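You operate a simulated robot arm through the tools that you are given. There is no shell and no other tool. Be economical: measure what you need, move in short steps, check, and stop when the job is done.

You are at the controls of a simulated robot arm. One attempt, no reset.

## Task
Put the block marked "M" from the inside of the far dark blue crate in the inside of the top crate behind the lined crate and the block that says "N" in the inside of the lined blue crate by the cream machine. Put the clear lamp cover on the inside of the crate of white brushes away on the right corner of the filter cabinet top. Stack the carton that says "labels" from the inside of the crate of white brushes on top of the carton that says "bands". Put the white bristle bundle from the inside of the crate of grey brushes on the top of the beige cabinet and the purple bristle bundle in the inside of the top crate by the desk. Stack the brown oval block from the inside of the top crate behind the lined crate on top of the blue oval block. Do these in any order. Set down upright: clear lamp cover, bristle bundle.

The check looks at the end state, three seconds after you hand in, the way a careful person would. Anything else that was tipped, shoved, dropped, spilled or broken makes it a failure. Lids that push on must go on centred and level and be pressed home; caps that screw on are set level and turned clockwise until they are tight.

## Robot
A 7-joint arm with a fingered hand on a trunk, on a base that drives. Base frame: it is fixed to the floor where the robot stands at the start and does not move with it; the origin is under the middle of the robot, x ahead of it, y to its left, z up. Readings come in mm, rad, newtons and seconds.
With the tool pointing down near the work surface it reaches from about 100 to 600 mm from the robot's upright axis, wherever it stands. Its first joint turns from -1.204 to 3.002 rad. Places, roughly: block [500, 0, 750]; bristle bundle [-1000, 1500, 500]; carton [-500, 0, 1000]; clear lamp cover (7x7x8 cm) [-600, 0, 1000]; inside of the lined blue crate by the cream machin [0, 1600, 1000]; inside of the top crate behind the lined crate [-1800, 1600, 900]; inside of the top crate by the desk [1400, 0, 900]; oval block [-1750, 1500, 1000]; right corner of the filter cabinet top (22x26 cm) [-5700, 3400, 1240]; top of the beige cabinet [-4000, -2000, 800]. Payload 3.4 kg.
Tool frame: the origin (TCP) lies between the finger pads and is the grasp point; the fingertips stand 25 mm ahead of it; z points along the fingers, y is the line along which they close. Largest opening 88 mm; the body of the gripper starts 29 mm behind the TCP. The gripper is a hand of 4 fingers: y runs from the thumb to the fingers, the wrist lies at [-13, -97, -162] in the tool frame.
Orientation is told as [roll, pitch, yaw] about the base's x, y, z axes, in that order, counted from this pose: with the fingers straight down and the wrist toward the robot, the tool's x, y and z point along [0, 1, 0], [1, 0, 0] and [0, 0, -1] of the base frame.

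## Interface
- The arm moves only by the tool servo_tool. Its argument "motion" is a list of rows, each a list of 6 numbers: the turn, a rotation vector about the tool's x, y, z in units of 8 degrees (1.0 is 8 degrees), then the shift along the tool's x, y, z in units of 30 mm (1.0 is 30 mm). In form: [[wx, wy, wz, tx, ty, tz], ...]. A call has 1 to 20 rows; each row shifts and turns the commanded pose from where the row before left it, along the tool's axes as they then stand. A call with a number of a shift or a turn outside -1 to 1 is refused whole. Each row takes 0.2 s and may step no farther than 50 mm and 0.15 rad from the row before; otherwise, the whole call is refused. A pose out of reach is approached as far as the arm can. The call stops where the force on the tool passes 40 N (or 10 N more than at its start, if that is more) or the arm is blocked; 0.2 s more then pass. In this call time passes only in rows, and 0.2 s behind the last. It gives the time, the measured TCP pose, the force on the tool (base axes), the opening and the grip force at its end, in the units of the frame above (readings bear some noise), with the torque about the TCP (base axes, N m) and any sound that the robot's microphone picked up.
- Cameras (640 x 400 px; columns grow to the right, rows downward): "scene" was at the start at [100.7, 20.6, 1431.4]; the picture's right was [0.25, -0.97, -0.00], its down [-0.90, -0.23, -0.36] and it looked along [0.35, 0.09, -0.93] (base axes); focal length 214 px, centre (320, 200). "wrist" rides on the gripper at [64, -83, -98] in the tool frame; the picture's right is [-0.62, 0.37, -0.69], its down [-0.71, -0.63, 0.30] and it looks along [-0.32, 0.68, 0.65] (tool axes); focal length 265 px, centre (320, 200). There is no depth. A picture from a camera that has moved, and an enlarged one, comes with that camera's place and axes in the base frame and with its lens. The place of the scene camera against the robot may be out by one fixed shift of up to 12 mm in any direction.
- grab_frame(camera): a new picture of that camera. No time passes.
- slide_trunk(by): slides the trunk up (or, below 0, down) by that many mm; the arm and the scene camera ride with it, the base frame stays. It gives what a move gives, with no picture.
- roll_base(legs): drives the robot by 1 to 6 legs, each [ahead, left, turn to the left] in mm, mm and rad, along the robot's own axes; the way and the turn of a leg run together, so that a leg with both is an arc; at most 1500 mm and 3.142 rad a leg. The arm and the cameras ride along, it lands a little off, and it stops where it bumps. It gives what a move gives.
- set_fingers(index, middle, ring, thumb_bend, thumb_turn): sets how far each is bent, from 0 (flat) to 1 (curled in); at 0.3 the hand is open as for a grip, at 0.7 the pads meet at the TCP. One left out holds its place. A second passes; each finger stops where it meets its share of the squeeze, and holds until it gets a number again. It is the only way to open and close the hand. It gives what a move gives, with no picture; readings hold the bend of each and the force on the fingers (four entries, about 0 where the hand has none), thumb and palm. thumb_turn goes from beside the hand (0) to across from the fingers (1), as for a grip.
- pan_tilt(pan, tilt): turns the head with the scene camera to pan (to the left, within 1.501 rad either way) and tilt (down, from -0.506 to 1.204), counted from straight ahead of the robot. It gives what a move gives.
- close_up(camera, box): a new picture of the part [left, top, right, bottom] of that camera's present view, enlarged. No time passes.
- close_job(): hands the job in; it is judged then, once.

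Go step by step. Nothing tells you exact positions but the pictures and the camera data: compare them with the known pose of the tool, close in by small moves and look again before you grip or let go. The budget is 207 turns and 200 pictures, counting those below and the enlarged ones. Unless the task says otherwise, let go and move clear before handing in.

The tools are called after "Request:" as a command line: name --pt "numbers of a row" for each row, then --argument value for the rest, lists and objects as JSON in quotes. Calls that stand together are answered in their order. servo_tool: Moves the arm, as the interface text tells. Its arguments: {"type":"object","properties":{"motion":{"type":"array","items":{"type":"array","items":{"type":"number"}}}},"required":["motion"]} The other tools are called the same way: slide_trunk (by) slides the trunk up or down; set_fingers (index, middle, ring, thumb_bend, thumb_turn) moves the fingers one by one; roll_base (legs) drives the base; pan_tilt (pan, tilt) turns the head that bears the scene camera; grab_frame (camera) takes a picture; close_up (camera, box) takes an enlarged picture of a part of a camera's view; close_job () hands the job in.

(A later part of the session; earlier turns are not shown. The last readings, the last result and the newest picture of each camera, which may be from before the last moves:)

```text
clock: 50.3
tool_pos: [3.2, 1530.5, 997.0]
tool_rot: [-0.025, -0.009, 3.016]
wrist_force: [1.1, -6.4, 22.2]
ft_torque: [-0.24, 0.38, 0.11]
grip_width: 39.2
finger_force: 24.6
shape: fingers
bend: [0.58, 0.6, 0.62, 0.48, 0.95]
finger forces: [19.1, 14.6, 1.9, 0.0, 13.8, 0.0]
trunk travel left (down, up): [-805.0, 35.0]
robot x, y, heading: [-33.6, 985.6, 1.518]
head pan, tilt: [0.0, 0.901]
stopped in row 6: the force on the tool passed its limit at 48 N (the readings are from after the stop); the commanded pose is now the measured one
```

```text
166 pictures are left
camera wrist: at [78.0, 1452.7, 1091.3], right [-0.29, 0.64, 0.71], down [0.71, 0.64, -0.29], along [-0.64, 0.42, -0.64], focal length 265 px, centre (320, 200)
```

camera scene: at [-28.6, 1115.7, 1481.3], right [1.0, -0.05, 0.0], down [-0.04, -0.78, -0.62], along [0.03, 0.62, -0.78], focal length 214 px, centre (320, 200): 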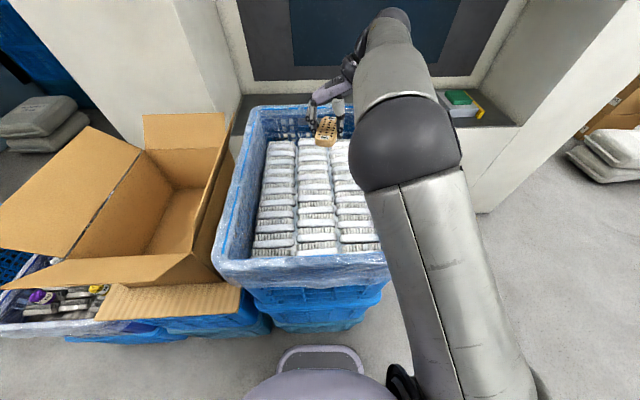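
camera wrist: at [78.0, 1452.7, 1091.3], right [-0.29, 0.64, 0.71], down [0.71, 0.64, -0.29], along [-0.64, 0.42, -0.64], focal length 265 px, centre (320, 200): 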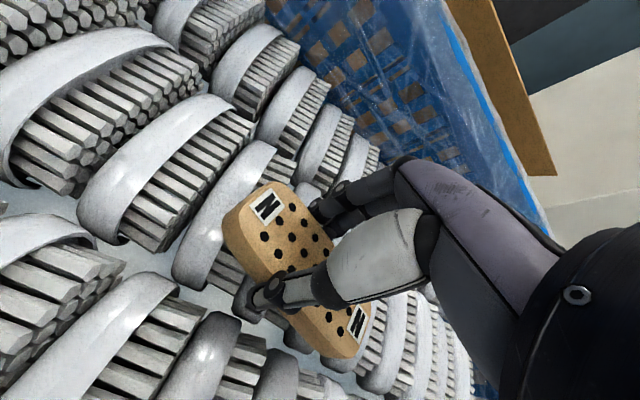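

Contact with the brushes is made. I'll ease up slightly and open the hand.

Request:
servo_tool --pt "0 0 0 0 0 -0.12"

Request:
set_fingers --index 0.45 --middle 0.45 --ring 0.45 --thumb_bend 0.42

Request:
grab_frame --camera "wrist"

```text
clock: 50.7
tool_pos: [3.6, 1529.7, 996.8]
tool_rot: [-0.024, -0.003, 3.016]
wrist_force: [-2.2, -0.6, 13.5]
ft_torque: [0.04, 0.31, 0.02]
grip_width: 39.6
finger_force: 17.8
shape: fingers
bend: [0.58, 0.6, 0.62, 0.49, 0.95]
finger forces: [7.7, 14.1, 2.3, 0.0, 11.6, 0.0]
trunk travel left (down, up): [-805.0, 35.0]
robot x, y, heading: [-32.0, 985.4, 1.514]
head pan, tilt: [0.0, 0.901]
```

```text
clock: 51.7
tool_pos: [5.0, 1529.9, 994.5]
tool_rot: [-0.023, -0.003, 3.015]
wrist_force: [2.4, -1.4, 6.8]
ft_torque: [0.01, 0.15, 0.0]
grip_width: 56.1
finger_force: 3.2
shape: fingers
bend: [0.45, 0.48, 0.45, 0.42, 0.97]
finger forces: [0.0, 6.5, 0.0, 0.0, 0.2, 0.0]
trunk travel left (down, up): [-805.0, 35.0]
robot x, y, heading: [-33.4, 986.1, 1.519]
head pan, tilt: [0.0, 0.901]
```

```text
165 pictures are left
camera wrist: at [79.1, 1453.4, 1091.6], right [-0.29, 0.65, 0.71], down [0.71, 0.64, -0.29], along [-0.64, 0.42, -0.65], focal length 265 px, centre (320, 200)
```

wrist: 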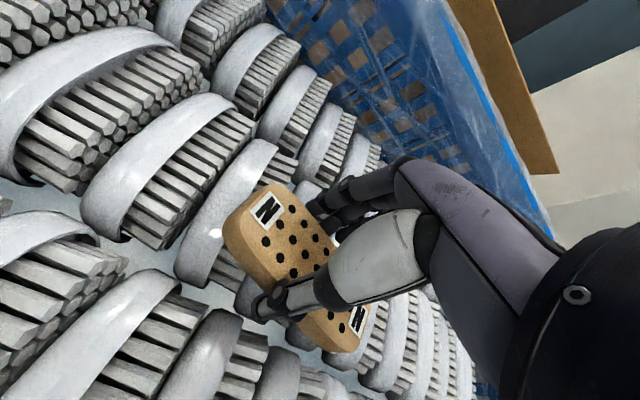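

Released; I'll rise straight up and check that N lies still.

Request:
servo_tool --pt "0 0 0 0 0 -0.3" --pt "0 0 0 0 0 -0.5" --pt "0 0 0 0 0 -1" --pt "0 0 0 0 0 -1" --pt "0 0 0 0 0 -1" --pt "0 0 0 0 0 -1" --pt "0 0 0 0 0 -1" --pt "0 0 0 0 0 -1"

Request:
set_fingers --index 0.3 --middle 0.3 --ring 0.3 --thumb_bend 0.3

Request:
grab_frame --camera "wrist"

Request:
grab_frame --camera "scene"

```text
clock: 53.7
tool_pos: [25.9, 1529.1, 1180.6]
tool_rot: [0.034, -0.03, 2.976]
wrist_force: [0.2, 0.4, 1.0]
ft_torque: [0.0, 0.01, -0.02]
grip_width: 56.0
finger_force: 0.0
shape: fingers
bend: [0.45, 0.45, 0.45, 0.42, 0.97]
finger forces: [0.0, 0.1, 0.0, 0.1, 0.0, 0.0]
trunk travel left (down, up): [-805.0, 35.0]
robot x, y, heading: [-30.3, 982.4, 1.517]
head pan, tilt: [0.0, 0.901]
stopped in row 8: the arm was blocked; the commanded pose is now the measured one
```

```text
clock: 54.7
tool_pos: [24.5, 1528.9, 1181.8]
tool_rot: [0.03, -0.031, 2.975]
wrist_force: [0.1, 0.5, 0.2]
ft_torque: [0.02, 0.03, -0.01]
grip_width: 84.6
finger_force: 0.0
shape: fingers
bend: [0.3, 0.3, 0.3, 0.3, 0.97]
finger forces: [0.1, 0.1, 0.0, 0.0, 0.1, 0.1]
trunk travel left (down, up): [-805.0, 35.0]
robot x, y, heading: [-30.8, 986.1, 1.52]
head pan, tilt: [0.0, 0.901]
```

```text
164 pictures are left
camera wrist: at [98.0, 1454.5, 1278.1], right [-0.24, 0.69, 0.68], down [0.73, 0.59, -0.34], along [-0.64, 0.42, -0.64], focal length 265 px, centre (320, 200)
```

wrist: 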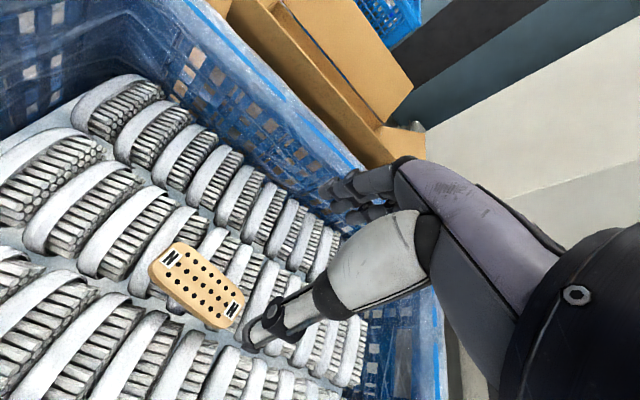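

```text
163 pictures are left
camera scene: at [-29.4, 1116.2, 1481.2], right [1.0, -0.05, 0.0], down [-0.04, -0.78, -0.62], along [0.03, 0.62, -0.78], focal length 214 px, centre (320, 200)
```

scene: 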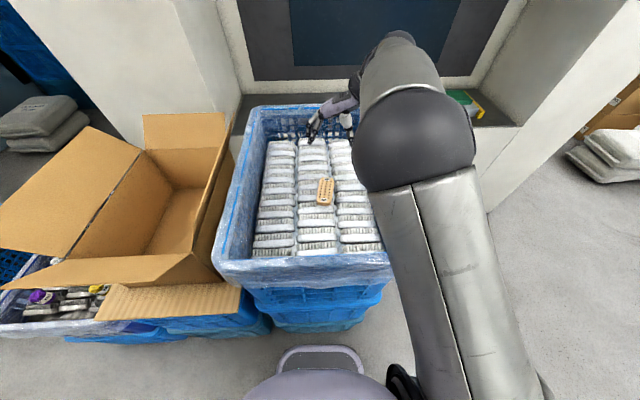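

N rests flat in the lined crate. Next is the grey-brush crate to the left: I'll retract the hand, back off, slide left and look into it.

Request:
servo_tool --pt "0 0 0 1 0 0" --pt "0 0 0 1 0 0" --pt "0 0 0 1 0 0" --pt "0 0 0 1 0 0" --pt "0 0 0 1 0 0"

Request:
roll_base --legs '[[-250, 0, 0.05], [0, 800, 0]]'

Request:
grab_frame --camera "scene"

Request:
pan_tilt --pan 1.2 --tilt 0.6

Request:
grab_frame --camera "scene"

```text
clock: 55.9
tool_pos: [2.0, 1392.1, 1177.2]
tool_rot: [0.053, -0.036, 2.983]
wrist_force: [-0.2, 0.5, -0.2]
ft_torque: [-0.05, -0.02, 0.0]
grip_width: 84.3
finger_force: 0.0
shape: fingers
bend: [0.3, 0.3, 0.3, 0.3, 0.97]
finger forces: [0.1, 0.1, 0.0, 0.0, 0.0, 0.1]
out of reach, approached as far as the arm can: row 5
trunk travel left (down, up): [-805.0, 35.0]
robot x, y, heading: [-28.8, 985.3, 1.518]
head pan, tilt: [0.0, 0.901]
```

```text
clock: 61.6
tool_pos: [-809.0, 1148.9, 1182.5]
tool_rot: [0.04, -0.035, 3.023]
wrist_force: [0.1, -1.4, -0.3]
ft_torque: [0.01, -0.01, 0.01]
grip_width: 84.4
finger_force: 0.1
shape: fingers
bend: [0.3, 0.3, 0.3, 0.3, 0.97]
finger forces: [0.1, 0.0, 0.1, 0.1, 0.0, 0.0]
trunk travel left (down, up): [-805.0, 35.0]
robot x, y, heading: [-825.0, 738.9, 1.559]
head pan, tilt: [0.0, 0.901]
```

```text
162 pictures are left
camera scene: at [-822.5, 872.5, 1484.1], right [1.0, -0.09, 0.0], down [-0.07, -0.76, -0.65], along [0.06, 0.65, -0.76], focal length 214 px, centre (320, 200)
```

scene: 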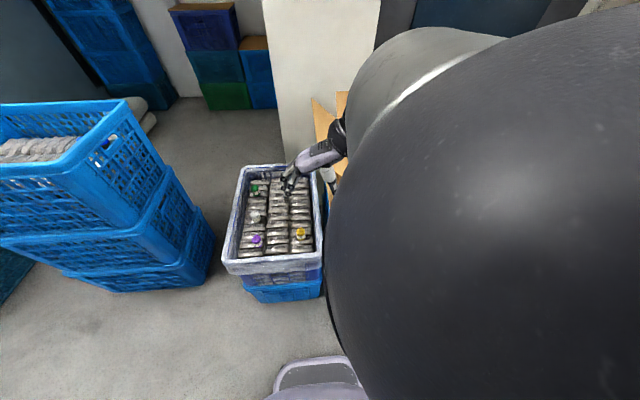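

```text
clock: 63.0
tool_pos: [-807.7, 1148.6, 1179.4]
tool_rot: [0.047, -0.034, 3.021]
wrist_force: [-0.3, 0.6, -0.2]
ft_torque: [0.03, -0.02, -0.03]
grip_width: 84.6
finger_force: 0.0
shape: fingers
bend: [0.3, 0.3, 0.3, 0.3, 0.97]
finger forces: [0.0, 0.1, 0.0, 0.1, 0.1, 0.0]
trunk travel left (down, up): [-805.0, 35.0]
robot x, y, heading: [-831.1, 736.8, 1.56]
head pan, tilt: [1.201, 0.6]
```

```text
161 pictures are left
camera scene: at [-826.9, 882.1, 1501.8], right [1.0, -0.03, 0.0], down [-0.02, -0.6, -0.8], along [0.02, 0.8, -0.6], focal length 214 px, centre (320, 200)
```

scene: 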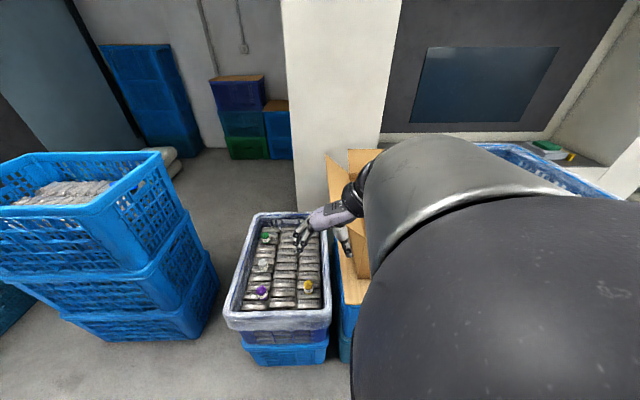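

The grey-brush crate holds four capped bundles (green, white, purple, yellow). I'll move square to it, push the hand forward to clear my view, and look closer.

Request:
roll_base --legs '[[100, 130, 0]]'

Request:
servo_tool --pt "0 0 0 -1 -0.5 0" --pt "0 0 0 -1 -0.5 0" --pt "0 0 0 -1 -0.5 0" --pt "0 0 0 -1 -0.5 0" --pt "0 0 0 -1 -0.5 0"

Request:
pan_tilt --pan 0 --tilt 1.0

Request:
grab_frame --camera "scene"

Request:
grab_frame --camera "wrist"

```text
clock: 64.4
tool_pos: [-937.8, 1252.2, 1179.8]
tool_rot: [0.048, -0.036, 3.023]
wrist_force: [0.4, -0.2, -0.2]
ft_torque: [-0.02, 0.0, -0.01]
grip_width: 84.6
finger_force: 0.1
shape: fingers
bend: [0.3, 0.3, 0.3, 0.3, 0.97]
finger forces: [0.0, 0.0, 0.0, 0.0, 0.0, 0.0]
trunk travel left (down, up): [-805.0, 35.0]
robot x, y, heading: [-956.3, 844.5, 1.559]
head pan, tilt: [1.201, 0.6]
```

```text
clock: 65.6
tool_pos: [-842.9, 1393.5, 1165.5]
tool_rot: [0.05, -0.038, 3.022]
wrist_force: [-0.8, -0.7, -0.5]
ft_torque: [0.0, 0.02, 0.0]
grip_width: 84.3
finger_force: 0.1
shape: fingers
bend: [0.3, 0.3, 0.3, 0.3, 0.97]
finger forces: [0.0, 0.0, 0.0, 0.0, 0.0, 0.0]
trunk travel left (down, up): [-805.0, 35.0]
robot x, y, heading: [-955.9, 842.0, 1.559]
head pan, tilt: [1.201, 0.6]
```

```text
clock: 67.0
tool_pos: [-844.3, 1391.5, 1167.2]
tool_rot: [0.048, -0.035, 3.021]
wrist_force: [0.4, 1.0, 0.1]
ft_torque: [0.0, 0.02, -0.03]
grip_width: 84.4
finger_force: 0.1
shape: fingers
bend: [0.3, 0.3, 0.3, 0.3, 0.97]
finger forces: [0.0, 0.0, 0.1, 0.0, 0.0, 0.0]
trunk travel left (down, up): [-805.0, 35.0]
robot x, y, heading: [-953.5, 842.0, 1.557]
head pan, tilt: [0.0, 1.0]
```

```text
160 pictures are left
camera scene: at [-957.1, 967.7, 1474.0], right [1.0, -0.01, 0.0], down [-0.01, -0.84, -0.54], along [0.01, 0.54, -0.84], focal length 214 px, centre (320, 200)
```

scene: 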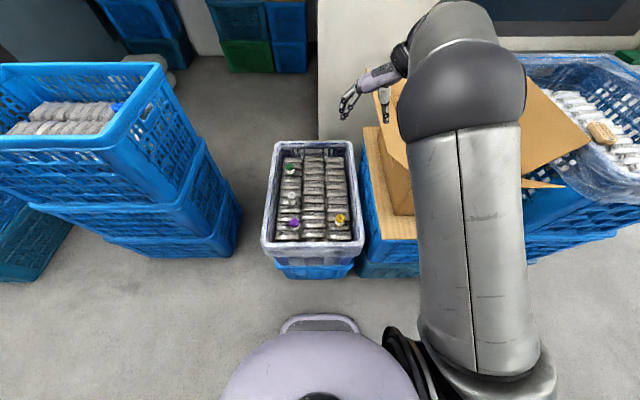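

```text
159 pictures are left
camera wrist: at [-766.2, 1321.4, 1265.1], right [-0.26, 0.69, 0.67], down [0.7, 0.62, -0.36], along [-0.67, 0.37, -0.64], focal length 265 px, centre (320, 200)
```

wrist: 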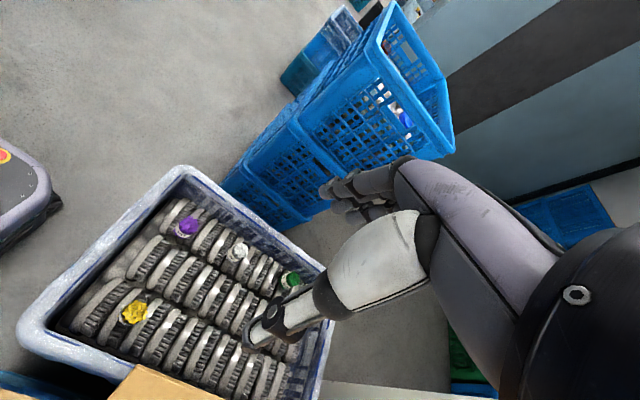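

Purple's top is near (-1058,1382,640). I'll swing the hand left over it, then lower the trunk for a closer look.

Request:
servo_tool --pt "0 0 0 0 0.9 0" --pt "0 0 0 0 0.9 0" --pt "0 0 0 0 0.9 0" --pt "0 0 0 0 0.9 0" --pt "0 0 0 0.3 0.9 0" --pt "0 0 0 0.3 0.9 0" --pt "0 0 0 0.3 0.9 0" --pt "0 0 0 0.3 0.8 0"

Request:
slide_trunk --by -330

Request:
grab_frame --camera "scene"

Request:
grab_frame --camera "wrist"

```text
clock: 69.0
tool_pos: [-1044.6, 1387.6, 1135.8]
tool_rot: [0.152, -0.042, 2.98]
wrist_force: [1.4, 0.2, -0.3]
ft_torque: [-0.01, 0.03, 0.01]
grip_width: 84.4
finger_force: 0.1
shape: fingers
bend: [0.3, 0.3, 0.3, 0.3, 0.97]
finger forces: [0.0, 0.0, 0.0, 0.0, 0.1, 0.0]
trunk travel left (down, up): [-805.0, 35.0]
robot x, y, heading: [-953.7, 838.8, 1.559]
head pan, tilt: [0.0, 1.0]
stopped in row 8: the arm was blocked; the commanded pose is now the measured one
```

```text
clock: 72.3
tool_pos: [-1046.2, 1388.5, 805.5]
tool_rot: [0.151, -0.041, 2.983]
wrist_force: [-0.6, -0.3, -0.1]
ft_torque: [0.02, 0.01, -0.02]
grip_width: 84.3
finger_force: 0.0
shape: fingers
bend: [0.3, 0.3, 0.3, 0.3, 0.97]
finger forces: [0.0, 0.0, 0.0, 0.0, 0.0, 0.1]
trunk travel left (down, up): [-475.0, 365.0]
robot x, y, heading: [-956.6, 836.3, 1.561]
head pan, tilt: [0.0, 1.0]
```

```text
158 pictures are left
camera scene: at [-957.1, 967.5, 1144.1], right [1.0, -0.01, 0.0], down [-0.01, -0.84, -0.54], along [0.01, 0.54, -0.84], focal length 214 px, centre (320, 200)
```

scene: 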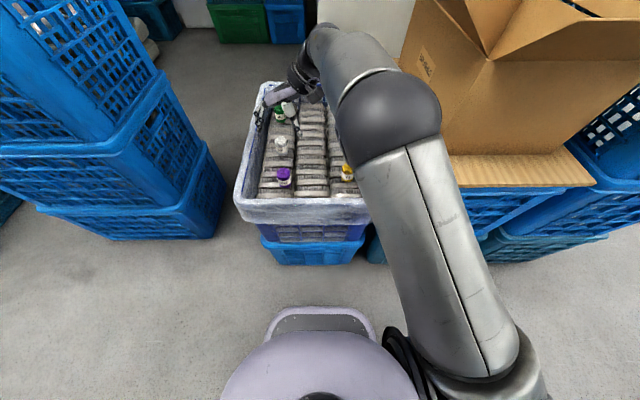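

```text
157 pictures are left
camera wrist: at [-968.1, 1325.2, 908.8], right [-0.23, 0.76, 0.61], down [0.71, 0.56, -0.43], along [-0.67, 0.33, -0.67], focal length 265 px, centre (320, 200)
```

wrist: 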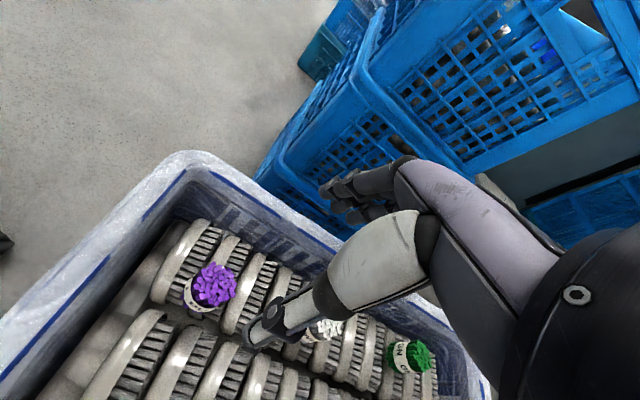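

Request:
close_up --camera "scene" --box '[230, 80, 390, 220]'

Request:
close_up --camera "wrist" --box '[140, 200, 460, 400]'

```text
2.86 times, centred on (310, 150) of scene
camera zoom: at [-957.1, 967.5, 1144.1], right [1.0, -0.01, 0.0], down [-0.01, -0.84, -0.54], along [0.01, 0.54, -0.84], focal length 613 px, centre (349, 343)
```

zoom: 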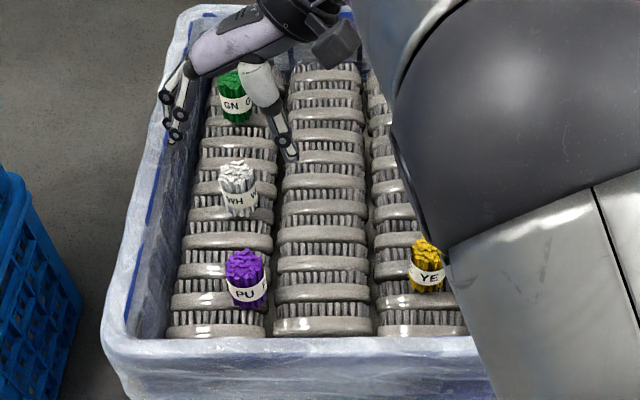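

```text
2.00 times, centred on (300, 300) of wrist
camera zoom: at [-968.1, 1325.2, 908.8], right [-0.23, 0.76, 0.61], down [0.71, 0.56, -0.43], along [-0.67, 0.33, -0.67], focal length 531 px, centre (360, 0)
```

zoom: 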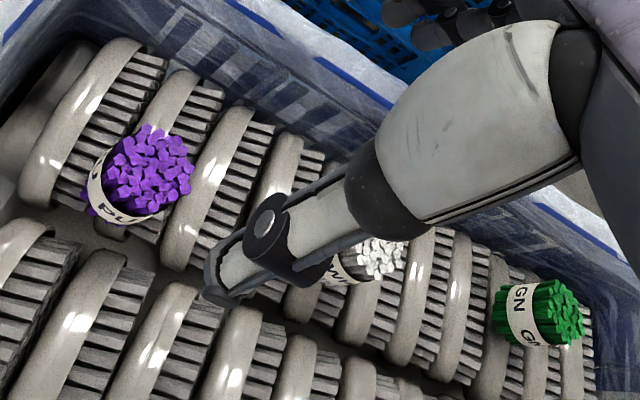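

The purple bundle ("PU") is about 42 mm across, ~50 mm tall, top near (-1057,1382,650). I'll level the hand, centre over it and descend partway.

Request:
servo_tool --pt "0.1 -0.36 0 0.13 0.16 0.6" --pt "0.1 -0.36 0 0.13 0.17 0.7" --pt "0.1 -0.36 0 0 0 0.8"

Request:
set_fingers --index 0.36 --middle 0.36 --ring 0.36 --thumb_bend 0.36

Request:
close_up --camera "scene" --box '[230, 80, 390, 220]'

Request:
grab_frame --camera "wrist"

```text
clock: 73.3
tool_pos: [-1048.1, 1373.2, 714.4]
tool_rot: [0.081, 0.0, 2.956]
wrist_force: [-0.9, -0.5, 0.6]
ft_torque: [-0.01, 0.01, 0.01]
grip_width: 84.5
finger_force: 0.0
shape: fingers
bend: [0.3, 0.3, 0.3, 0.3, 0.97]
finger forces: [0.0, 0.0, 0.0, 0.0, 0.0, 0.1]
trunk travel left (down, up): [-475.0, 365.0]
robot x, y, heading: [-956.4, 842.0, 1.554]
head pan, tilt: [0.0, 1.0]
stopped in row 3: the arm was blocked; the commanded pose is now the measured one
```

```text
clock: 74.3
tool_pos: [-1048.5, 1372.9, 713.9]
tool_rot: [0.079, 0.001, 2.956]
wrist_force: [-0.1, -0.4, 0.0]
ft_torque: [0.03, 0.03, 0.03]
grip_width: 72.5
finger_force: 0.0
shape: fingers
bend: [0.36, 0.36, 0.36, 0.36, 0.97]
finger forces: [0.1, 0.1, 0.0, 0.0, 0.1, 0.0]
trunk travel left (down, up): [-475.0, 365.0]
robot x, y, heading: [-955.6, 840.0, 1.56]
head pan, tilt: [0.0, 1.0]
```

```text
2.86 times, centred on (310, 150) of scene
camera zoom: at [-957.1, 967.6, 1144.0], right [1.0, -0.01, 0.0], down [-0.01, -0.84, -0.54], along [0.01, 0.54, -0.84], focal length 613 px, centre (349, 343)
```

zoom: 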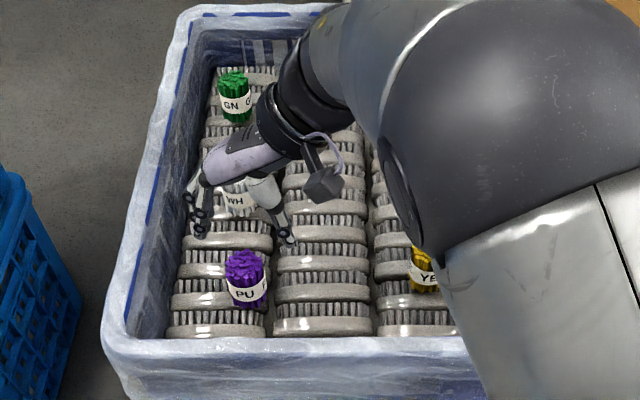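

```text
153 pictures are left
camera wrist: at [-978.1, 1302.0, 816.0], right [-0.24, 0.73, 0.64], down [0.75, 0.56, -0.36], along [-0.62, 0.39, -0.68], focal length 265 px, centre (320, 200)
```

wrist: 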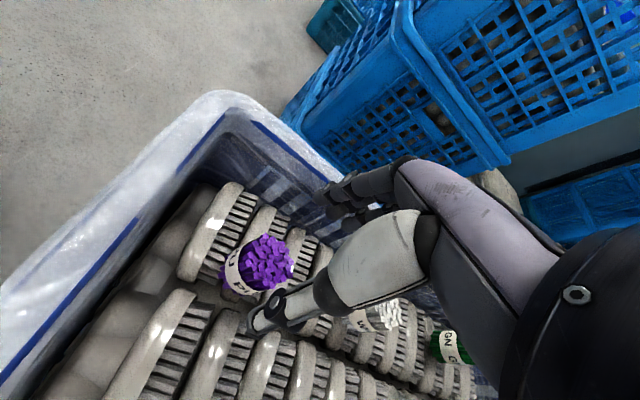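

The arm is near a joint limit in this yaw. I'll raise a bit and turn the hand back to its natural orientation (closing fore-aft) for the bundle.

Request:
servo_tool --pt "0 0 0 0 0 -1" --pt "0 0 0 0 0 -1" --pt "0 0 1 0 0 0" --pt "0 0 1 0 0 0" --pt "0 0 1 0 0 0" --pt "0 0 1 0 0 0" --pt "0 0 1 0 0 0" --pt "0 0 1 0 0 0" --pt "0 0 1 0 0 0" --pt "0 0 1 0 0 0" --pt "0 0 1 0 0 0" --pt "0 0 1 0 0 0"

Request:
close_up --camera "scene" --box '[230, 80, 390, 220]'

Request:
grab_frame --camera "wrist"

```text
clock: 75.3
tool_pos: [-1036.5, 1365.6, 698.8]
tool_rot: [0.237, 0.083, 2.655]
wrist_force: [-0.2, -0.6, -0.4]
ft_torque: [0.01, 0.02, 0.02]
grip_width: 72.7
finger_force: 0.0
shape: fingers
bend: [0.36, 0.36, 0.36, 0.36, 0.97]
finger forces: [0.0, 0.0, 0.0, 0.0, 0.0, 0.0]
trunk travel left (down, up): [-475.0, 365.0]
robot x, y, heading: [-956.2, 839.6, 1.562]
head pan, tilt: [0.0, 1.0]
stopped in row 5: the arm was blocked; the commanded pose is now the measured one
```

```text
2.86 times, centred on (310, 150) of scene
camera zoom: at [-956.7, 967.7, 1144.0], right [1.0, -0.01, 0.0], down [-0.01, -0.84, -0.54], along [0.01, 0.54, -0.84], focal length 613 px, centre (349, 343)
```

zoom: 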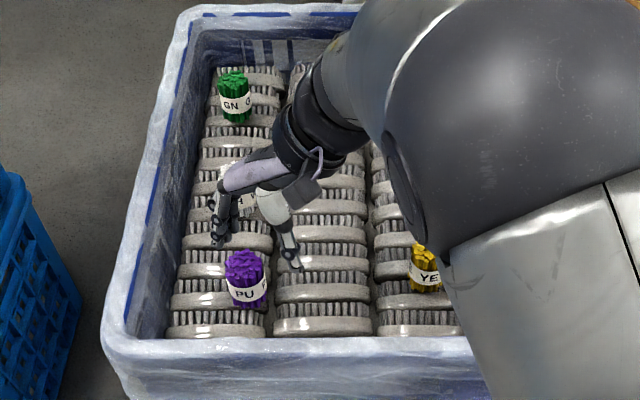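

```text
151 pictures are left
camera wrist: at [-991.1, 1296.0, 815.4], right [-0.01, 0.87, 0.5], down [0.88, 0.24, -0.41], along [-0.48, 0.43, -0.76], focal length 265 px, centre (320, 200)
```

wrist: 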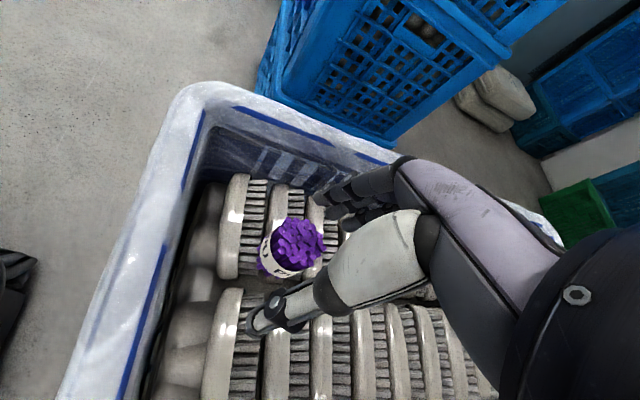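

The arm got into an awkward configuration, so I'll lift the trunk clear, swing the hand out to the right and restore a level pose there.

Request:
slide_trunk --by 340

Request:
servo_tool --pt "0 -0.3 0 -0.5 -0.9 0" --pt "0 -0.3 0 -0.5 -0.9 0" --pt "0 -0.3 0 -0.5 -0.9 0" --pt "0 -0.3 0 -0.5 -0.9 0" --pt "0 -0.3 0 -0.5 -0.9 0" --pt "-0.3 0 0 -0.5 -0.9 0" --pt "-0.3 0 0 -0.5 -0.9 0" --pt "0 0 0 -0.5 -0.9 0"

Request:
grab_frame --camera "scene"

```text
clock: 78.7
tool_pos: [-1038.8, 1366.1, 1040.9]
tool_rot: [0.233, 0.082, 2.658]
wrist_force: [-0.4, 0.4, -0.2]
ft_torque: [0.01, -0.01, -0.01]
grip_width: 72.6
finger_force: 0.0
shape: fingers
bend: [0.36, 0.36, 0.36, 0.36, 0.97]
finger forces: [0.1, 0.0, 0.0, 0.1, 0.1, 0.0]
trunk travel left (down, up): [-815.0, 25.0]
robot x, y, heading: [-955.0, 839.1, 1.56]
head pan, tilt: [0.0, 1.0]
```

```text
clock: 80.5
tool_pos: [-793.1, 1369.2, 1041.5]
tool_rot: [0.023, 0.003, 2.662]
wrist_force: [-0.2, 0.1, -0.6]
ft_torque: [0.0, 0.02, 0.02]
grip_width: 72.8
finger_force: 0.1
shape: fingers
bend: [0.36, 0.36, 0.36, 0.36, 0.97]
finger forces: [0.0, 0.0, 0.1, 0.0, 0.0, 0.1]
trunk travel left (down, up): [-815.0, 25.0]
robot x, y, heading: [-952.4, 837.7, 1.558]
head pan, tilt: [0.0, 1.0]
```

```text
150 pictures are left
camera scene: at [-956.2, 968.1, 1484.0], right [1.0, -0.01, 0.0], down [-0.01, -0.84, -0.54], along [0.01, 0.54, -0.84], focal length 214 px, centre (320, 200)
```

scene: 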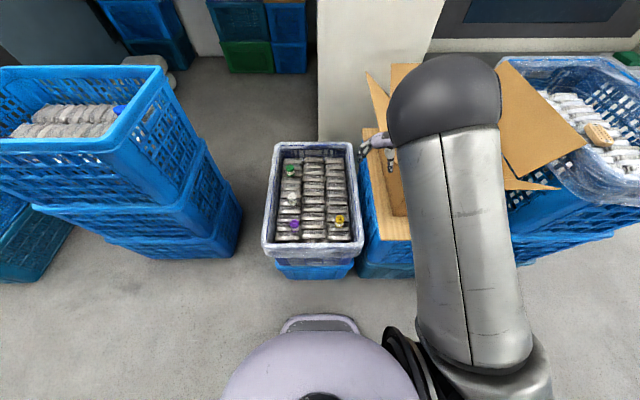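

Request:
roll_base --legs '[[-170, 0, 0]]'

Request:
servo_tool --pt "0 0 1 0 0 -0.2" --pt "0 0 1 0 0 -0.2" --pt "0 0 1 0 0 -0.2" --pt "0 0 1 0 0 -0.2" --pt "0 0 1 0 0 -0.2" --pt "0 0 1 0 0 -0.2" --pt "0 0 1 0 0 -0.2" --pt "0 0 1 0 0 -0.2"

Request:
roll_base --legs '[[0, 260, 0], [230, 0, 0]]'

Request:
grab_frame --camera "scene"

Request:
grab_frame --camera "wrist"

```text
clock: 81.9
tool_pos: [-798.9, 1203.5, 1041.6]
tool_rot: [0.021, 0.003, 2.666]
wrist_force: [0.3, 0.3, -0.3]
ft_torque: [-0.03, -0.02, -0.02]
grip_width: 72.4
finger_force: 0.1
shape: fingers
bend: [0.36, 0.36, 0.36, 0.36, 0.97]
finger forces: [0.1, 0.0, 0.1, 0.0, 0.1, 0.0]
trunk travel left (down, up): [-815.0, 25.0]
robot x, y, heading: [-954.5, 676.7, 1.562]
head pan, tilt: [0.0, 1.0]
```

```text
clock: 83.3
tool_pos: [-786.4, 1175.3, 995.3]
tool_rot: [0.083, 0.185, 1.822]
wrist_force: [-0.1, 0.0, 1.1]
ft_torque: [0.01, 0.03, 0.04]
grip_width: 72.7
finger_force: 0.1
shape: fingers
bend: [0.36, 0.36, 0.36, 0.36, 0.97]
finger forces: [0.0, 0.0, 0.0, 0.1, 0.0, 0.0]
trunk travel left (down, up): [-815.0, 25.0]
robot x, y, heading: [-960.6, 672.8, 1.561]
head pan, tilt: [0.0, 1.0]
stopped in row 7: the arm was blocked; the commanded pose is now the measured one
```

```text
clock: 86.6
tool_pos: [-1053.5, 1411.7, 996.5]
tool_rot: [0.084, 0.184, 1.825]
wrist_force: [0.1, -0.1, 1.1]
ft_torque: [-0.05, 0.01, 0.04]
grip_width: 72.3
finger_force: 0.0
shape: fingers
bend: [0.36, 0.36, 0.36, 0.36, 0.97]
finger forces: [0.0, 0.0, 0.0, 0.0, 0.0, 0.1]
trunk travel left (down, up): [-815.0, 25.0]
robot x, y, heading: [-1222.6, 908.8, 1.563]
head pan, tilt: [0.0, 1.0]
```

```text
149 pictures are left
camera scene: at [-1225.0, 1036.1, 1484.0], right [1.0, 0.0, 0.0], down [0.0, -0.84, -0.54], along [0.0, 0.54, -0.84], focal length 214 px, centre (320, 200)
```

scene: 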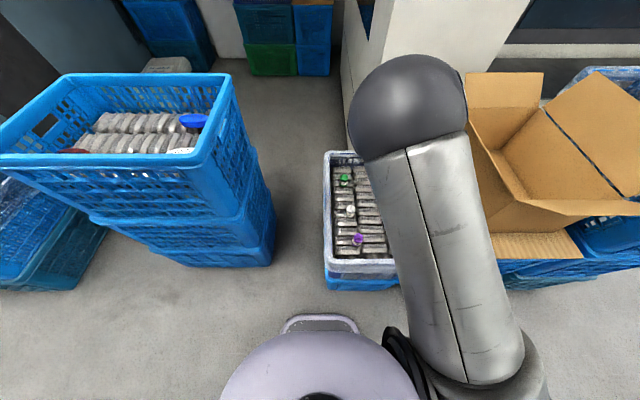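

```text
148 pictures are left
camera wrist: at [-1092.8, 1336.7, 1112.4], right [0.53, 0.63, 0.56], down [0.84, -0.49, -0.24], along [0.12, 0.6, -0.79], focal length 265 px, centre (320, 200)
```

wrist: 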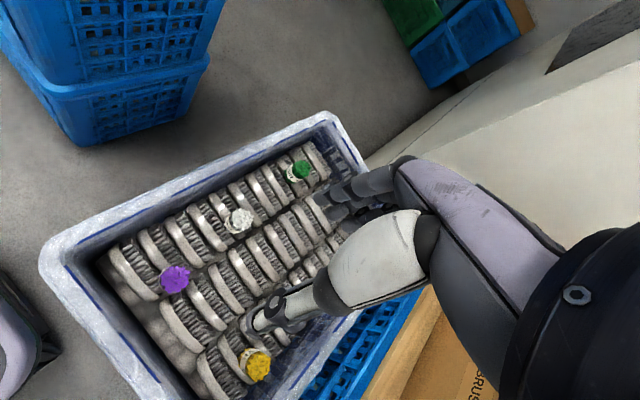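

The pose used for N (yaw 90° left, target ahead 525 / right 215) works well, so I'll go back to that yaw here and shift the base to match.

Request:
servo_tool --pt "0 -0.3 -1 0 0 -0.2" --pt "0 -0.3 -1 0 0 -0.2" --pt "-0.3 0 -1 0 0 -0.2" --pt "-0.3 0 -1 0 0 -0.2" --pt "-0.3 0 -1 0 0 -0.2" --pt "0 0 -1 0 0 -0.2" --pt "0 0 -1 0 0 -0.2" --pt "0 0 -1 0 0 -0.2" --pt "0 0 -1 0 0 -0.2"

Request:
roll_base --legs '[[-50, 50, 0]]'

Request:
slide_trunk --by -290

Request:
close_up --camera "scene" --box '[280, 80, 480, 240]'

Request:
grab_frame --camera "wrist"

```text
clock: 88.6
tool_pos: [-1050.8, 1417.9, 1050.4]
tool_rot: [0.08, -0.04, 3.077]
wrist_force: [-0.1, 0.1, 0.4]
ft_torque: [-0.01, 0.01, 0.0]
grip_width: 72.8
finger_force: 0.1
shape: fingers
bend: [0.36, 0.36, 0.36, 0.36, 0.97]
finger forces: [0.0, 0.0, 0.0, 0.0, 0.0, 0.0]
trunk travel left (down, up): [-815.0, 25.0]
robot x, y, heading: [-1222.6, 909.2, 1.56]
head pan, tilt: [0.0, 1.0]
```

```text
clock: 89.6
tool_pos: [-1101.2, 1368.7, 1049.0]
tool_rot: [0.079, -0.038, 3.074]
wrist_force: [-0.8, -0.7, -0.2]
ft_torque: [0.0, 0.01, 0.02]
grip_width: 72.7
finger_force: 0.1
shape: fingers
bend: [0.36, 0.36, 0.36, 0.36, 0.97]
finger forces: [0.1, 0.0, 0.1, 0.1, 0.0, 0.1]
trunk travel left (down, up): [-815.0, 25.0]
robot x, y, heading: [-1272.3, 860.4, 1.57]
head pan, tilt: [0.0, 1.0]
```

```text
clock: 92.5
tool_pos: [-1100.7, 1367.3, 759.8]
tool_rot: [0.078, -0.039, 3.074]
wrist_force: [-0.3, -0.2, -0.6]
ft_torque: [-0.02, -0.01, 0.0]
grip_width: 72.9
finger_force: 0.1
shape: fingers
bend: [0.36, 0.36, 0.36, 0.36, 0.97]
finger forces: [0.0, 0.0, 0.0, 0.0, 0.0, 0.0]
trunk travel left (down, up): [-525.0, 315.0]
robot x, y, heading: [-1272.9, 864.4, 1.565]
head pan, tilt: [0.0, 1.0]
```

```text
2.50 times, centred on (380, 160) of scene
camera zoom: at [-1274.5, 987.0, 1194.1], right [1.0, 0.0, 0.0], down [0.0, -0.84, -0.54], along [0.0, 0.54, -0.84], focal length 536 px, centre (170, 300)
```

zoom: 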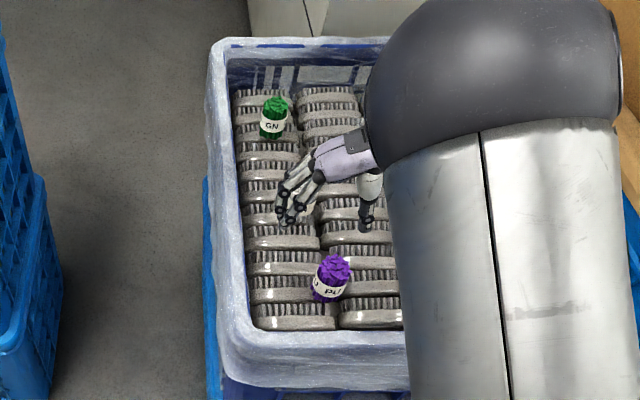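

```text
146 pictures are left
camera wrist: at [-1018.1, 1306.1, 858.4], right [-0.3, 0.69, 0.66], down [0.66, 0.65, -0.38], along [-0.69, 0.32, -0.65], focal length 265 px, centre (320, 200)
```

wrist: 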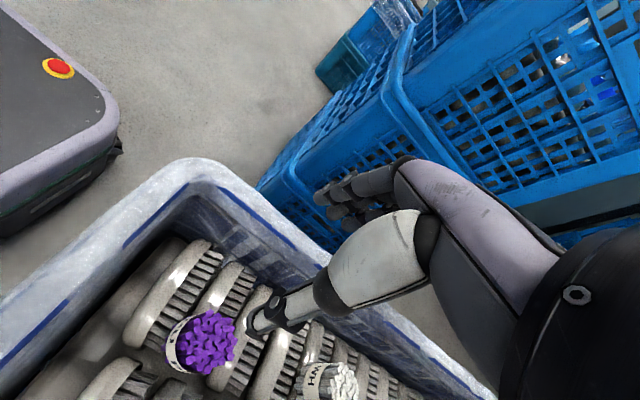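

Request:
servo_tool --pt "0.14 -0.28 0 -0.26 -0.67 0" --pt "0.14 -0.28 0 -0.26 -0.67 0.5" --pt "0 0 0 0 0 0.7" --pt "0 0 0 0 0 0.7"

Request:
grab_frame --camera "wrist"

Request:
close_up --camera "scene" --box '[280, 80, 480, 240]'

```text
clock: 93.5
tool_pos: [-1059.4, 1382.4, 700.7]
tool_rot: [0.0, 0.0, 3.076]
wrist_force: [0.1, 0.8, -0.9]
ft_torque: [0.03, -0.01, -0.02]
grip_width: 73.0
finger_force: 0.1
shape: fingers
bend: [0.36, 0.36, 0.36, 0.36, 0.97]
finger forces: [0.1, 0.0, 0.0, 0.0, 0.1, 0.0]
trunk travel left (down, up): [-525.0, 315.0]
robot x, y, heading: [-1274.4, 860.0, 1.566]
head pan, tilt: [0.0, 1.0]
```

```text
145 pictures are left
camera wrist: at [-981.8, 1312.4, 799.0], right [-0.33, 0.64, 0.69], down [0.68, 0.67, -0.3], along [-0.66, 0.37, -0.65], focal length 265 px, centre (320, 200)
```

wrist: 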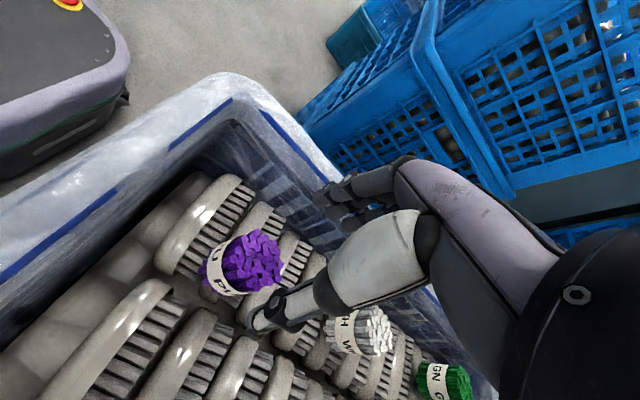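

```text
2.50 times, centred on (380, 160) of scene
camera zoom: at [-1274.3, 987.4, 1194.0], right [1.0, 0.0, 0.0], down [0.0, -0.84, -0.54], along [0.0, 0.54, -0.84], focal length 536 px, centre (170, 300)
```

zoom: 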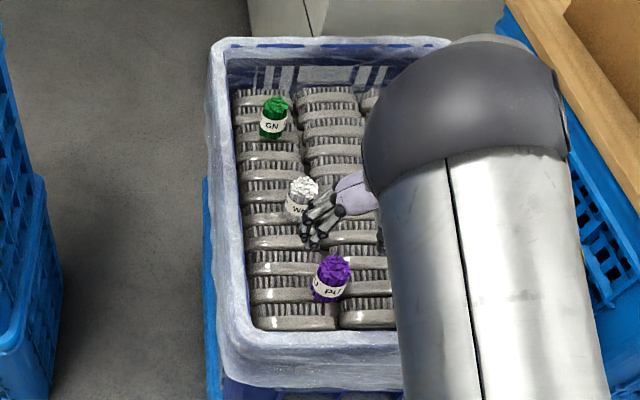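

Request:
servo_tool --pt "0 0 0 0.2 -0.15 0.4" --pt "0 0 0 0 0 0.5"

Request:
close_up --camera "wrist" --box '[160, 150, 440, 350]'

Request:
close_up --camera "scene" --box '[350, 130, 450, 220]'

```text
clock: 94.1
tool_pos: [-1054.5, 1375.6, 673.8]
tool_rot: [0.001, 0.0, 3.074]
wrist_force: [-0.6, -0.4, 1.2]
ft_torque: [0.0, 0.01, -0.02]
grip_width: 72.6
finger_force: 0.2
shape: fingers
bend: [0.36, 0.36, 0.36, 0.36, 0.97]
finger forces: [0.1, 0.0, 0.0, 0.0, 0.0, 0.0]
trunk travel left (down, up): [-525.0, 315.0]
robot x, y, heading: [-1270.2, 860.8, 1.568]
head pan, tilt: [0.0, 1.0]
```

```text
2.00 times, centred on (300, 250) of wrist
camera zoom: at [-976.9, 1305.3, 771.6], right [-0.33, 0.64, 0.69], down [0.68, 0.67, -0.3], along [-0.66, 0.37, -0.65], focal length 531 px, centre (360, 100)
```

zoom: 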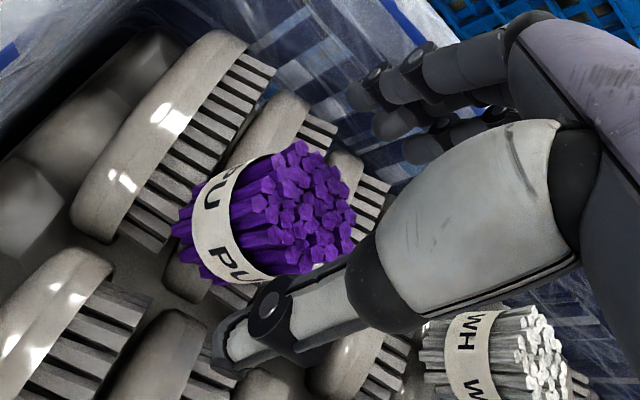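

```text
4.44 times, centred on (400, 175) of scene
camera zoom: at [-1274.4, 987.3, 1194.0], right [1.0, 0.0, 0.0], down [0.0, -0.84, -0.54], along [0.0, 0.54, -0.84], focal length 953 px, centre (-36, 311)
```

zoom: 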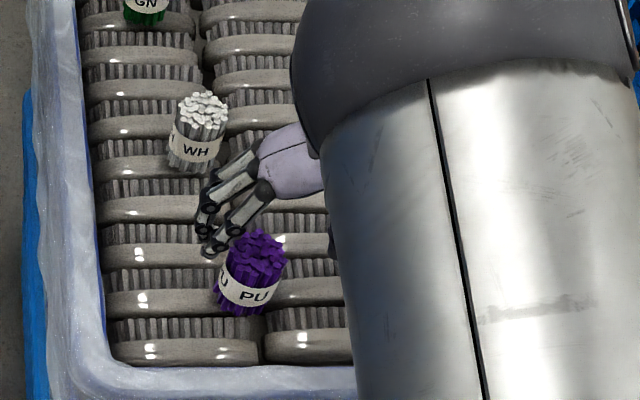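

Request:
servo_tool --pt "0 0 0 0.05 0 0.4" --pt "0 0 0 0 0 0.4" --pt "0 0 0 0 0 0.4"

Request:
close_up --camera "wrist" --box '[160, 150, 440, 350]'

Request:
close_up --camera "scene" --box '[350, 130, 450, 220]'

```text
clock: 94.9
tool_pos: [-1055.9, 1372.7, 638.8]
tool_rot: [-0.001, -0.001, 3.075]
wrist_force: [0.7, -0.6, -0.8]
ft_torque: [0.02, 0.03, -0.01]
grip_width: 72.6
finger_force: 0.0
shape: fingers
bend: [0.36, 0.36, 0.36, 0.36, 0.97]
finger forces: [0.0, 0.0, 0.0, 0.0, 0.0, 0.1]
trunk travel left (down, up): [-525.0, 315.0]
robot x, y, heading: [-1267.9, 859.1, 1.568]
head pan, tilt: [0.0, 1.0]
```

```text
2.00 times, centred on (300, 250) of wrist
camera zoom: at [-978.7, 1302.6, 736.4], right [-0.33, 0.64, 0.69], down [0.68, 0.67, -0.3], along [-0.66, 0.37, -0.65], focal length 531 px, centre (360, 100)
```

zoom: 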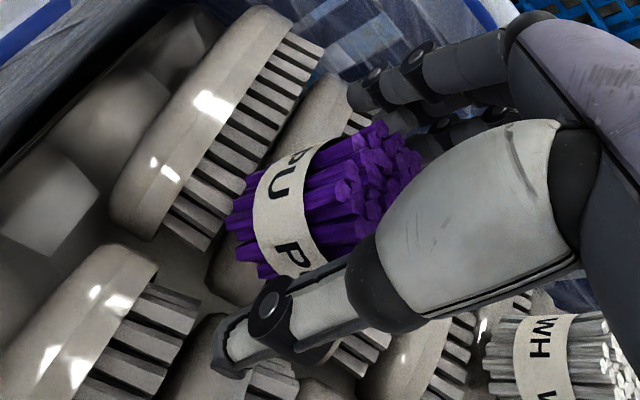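

```text
4.44 times, centred on (400, 175) of scene
camera zoom: at [-1274.4, 987.2, 1194.0], right [1.0, 0.0, 0.0], down [0.0, -0.84, -0.54], along [0.0, 0.54, -0.84], focal length 953 px, centre (-36, 311)
```

zoom: 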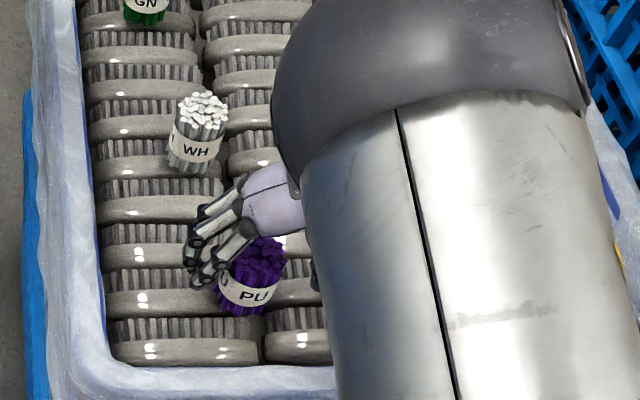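

The bundle sits between thumb and fingers. Closing gently.

Request:
set_fingers --index 0.65 --middle 0.65 --ring 0.65 --thumb_bend 0.6

Request:
close_up --camera "wrist" --box '[160, 150, 440, 350]'

Request:
close_up --camera "scene" --box '[350, 130, 450, 220]'

```text
clock: 95.9
tool_pos: [-1056.6, 1372.7, 638.4]
tool_rot: [-0.001, 0.0, 3.075]
wrist_force: [-0.1, 0.3, -0.3]
ft_torque: [0.01, 0.0, 0.01]
grip_width: 26.8
finger_force: 6.4
shape: fingers
bend: [0.61, 0.6, 0.63, 0.54, 0.96]
finger forces: [1.7, 4.1, 1.0, 0.0, 6.6, 0.0]
trunk travel left (down, up): [-525.0, 315.0]
robot x, y, heading: [-1273.6, 858.8, 1.567]
head pan, tilt: [0.0, 1.0]
```

```text
2.00 times, centred on (300, 250) of wrist
camera zoom: at [-978.8, 1302.5, 736.4], right [-0.33, 0.64, 0.69], down [0.68, 0.67, -0.3], along [-0.66, 0.37, -0.65], focal length 531 px, centre (360, 100)
```

zoom: 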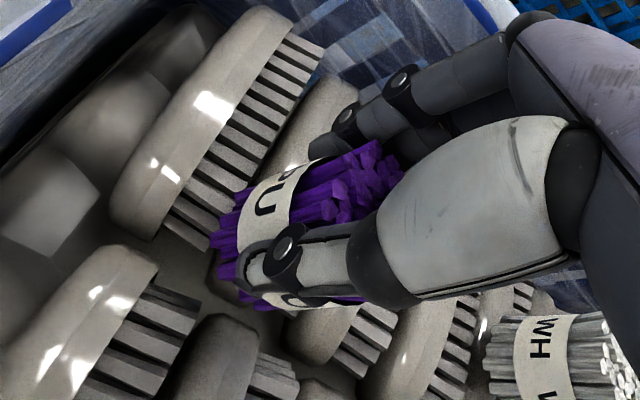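

```text
4.44 times, centred on (400, 175) of scene
camera zoom: at [-1274.5, 987.1, 1194.0], right [1.0, 0.0, 0.0], down [0.0, -0.84, -0.54], along [0.0, 0.54, -0.84], focal length 953 px, centre (-36, 311)
```

zoom: 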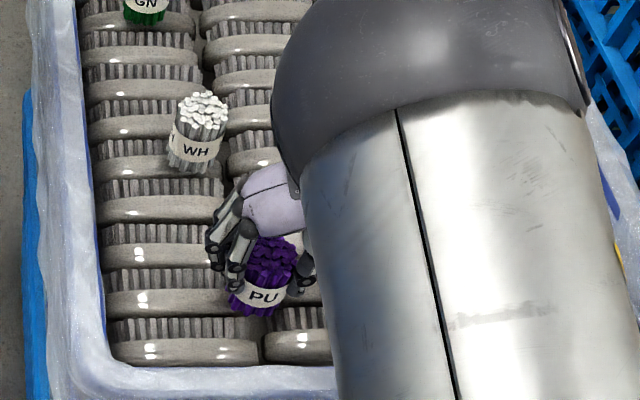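

Gripped at about 6.5 N. Lifting slowly and checking.

Request:
servo_tool --pt "0 0 0 0 0 -0.4" --pt "0 0 0 0 0 -0.6" --pt "0 0 0 0 0 -1" --pt "0 0 0 0 0 -1" --pt "0 0 0 0 0 -1" --pt "0 0 0 0 0 -1"

Request:
grab_frame --camera "wrist"

Request:
grab_frame --camera "scene"

```text
clock: 97.3
tool_pos: [-1056.5, 1371.0, 788.2]
tool_rot: [-0.001, -0.001, 3.075]
wrist_force: [0.5, -0.1, -0.2]
ft_torque: [0.06, 0.03, 0.02]
grip_width: 26.6
finger_force: 6.7
shape: fingers
bend: [0.61, 0.6, 0.63, 0.54, 0.96]
finger forces: [1.9, 3.9, 0.8, 0.0, 6.5, 0.0]
trunk travel left (down, up): [-525.0, 315.0]
robot x, y, heading: [-1272.0, 861.0, 1.568]
head pan, tilt: [0.0, 1.0]
```

```text
137 pictures are left
camera wrist: at [-979.4, 1301.8, 885.0], right [-0.33, 0.64, 0.69], down [0.68, 0.67, -0.3], along [-0.66, 0.37, -0.65], focal length 265 px, centre (320, 200)
```

wrist: 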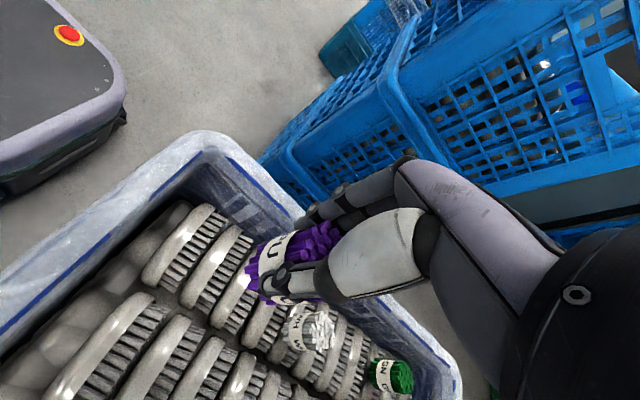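

```text
136 pictures are left
camera scene: at [-1274.6, 986.8, 1194.0], right [1.0, 0.0, 0.0], down [0.0, -0.84, -0.54], along [0.0, 0.54, -0.84], focal length 214 px, centre (320, 200)
```

scene: 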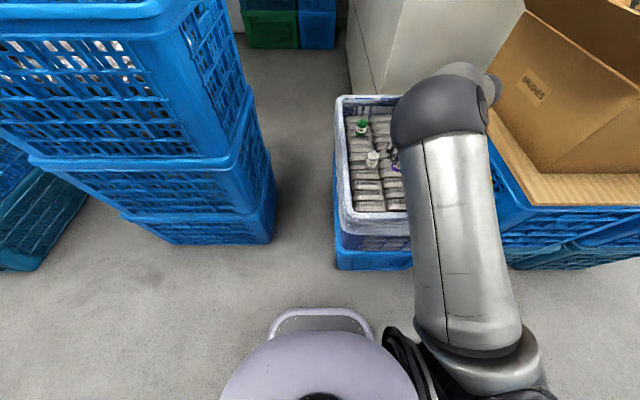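

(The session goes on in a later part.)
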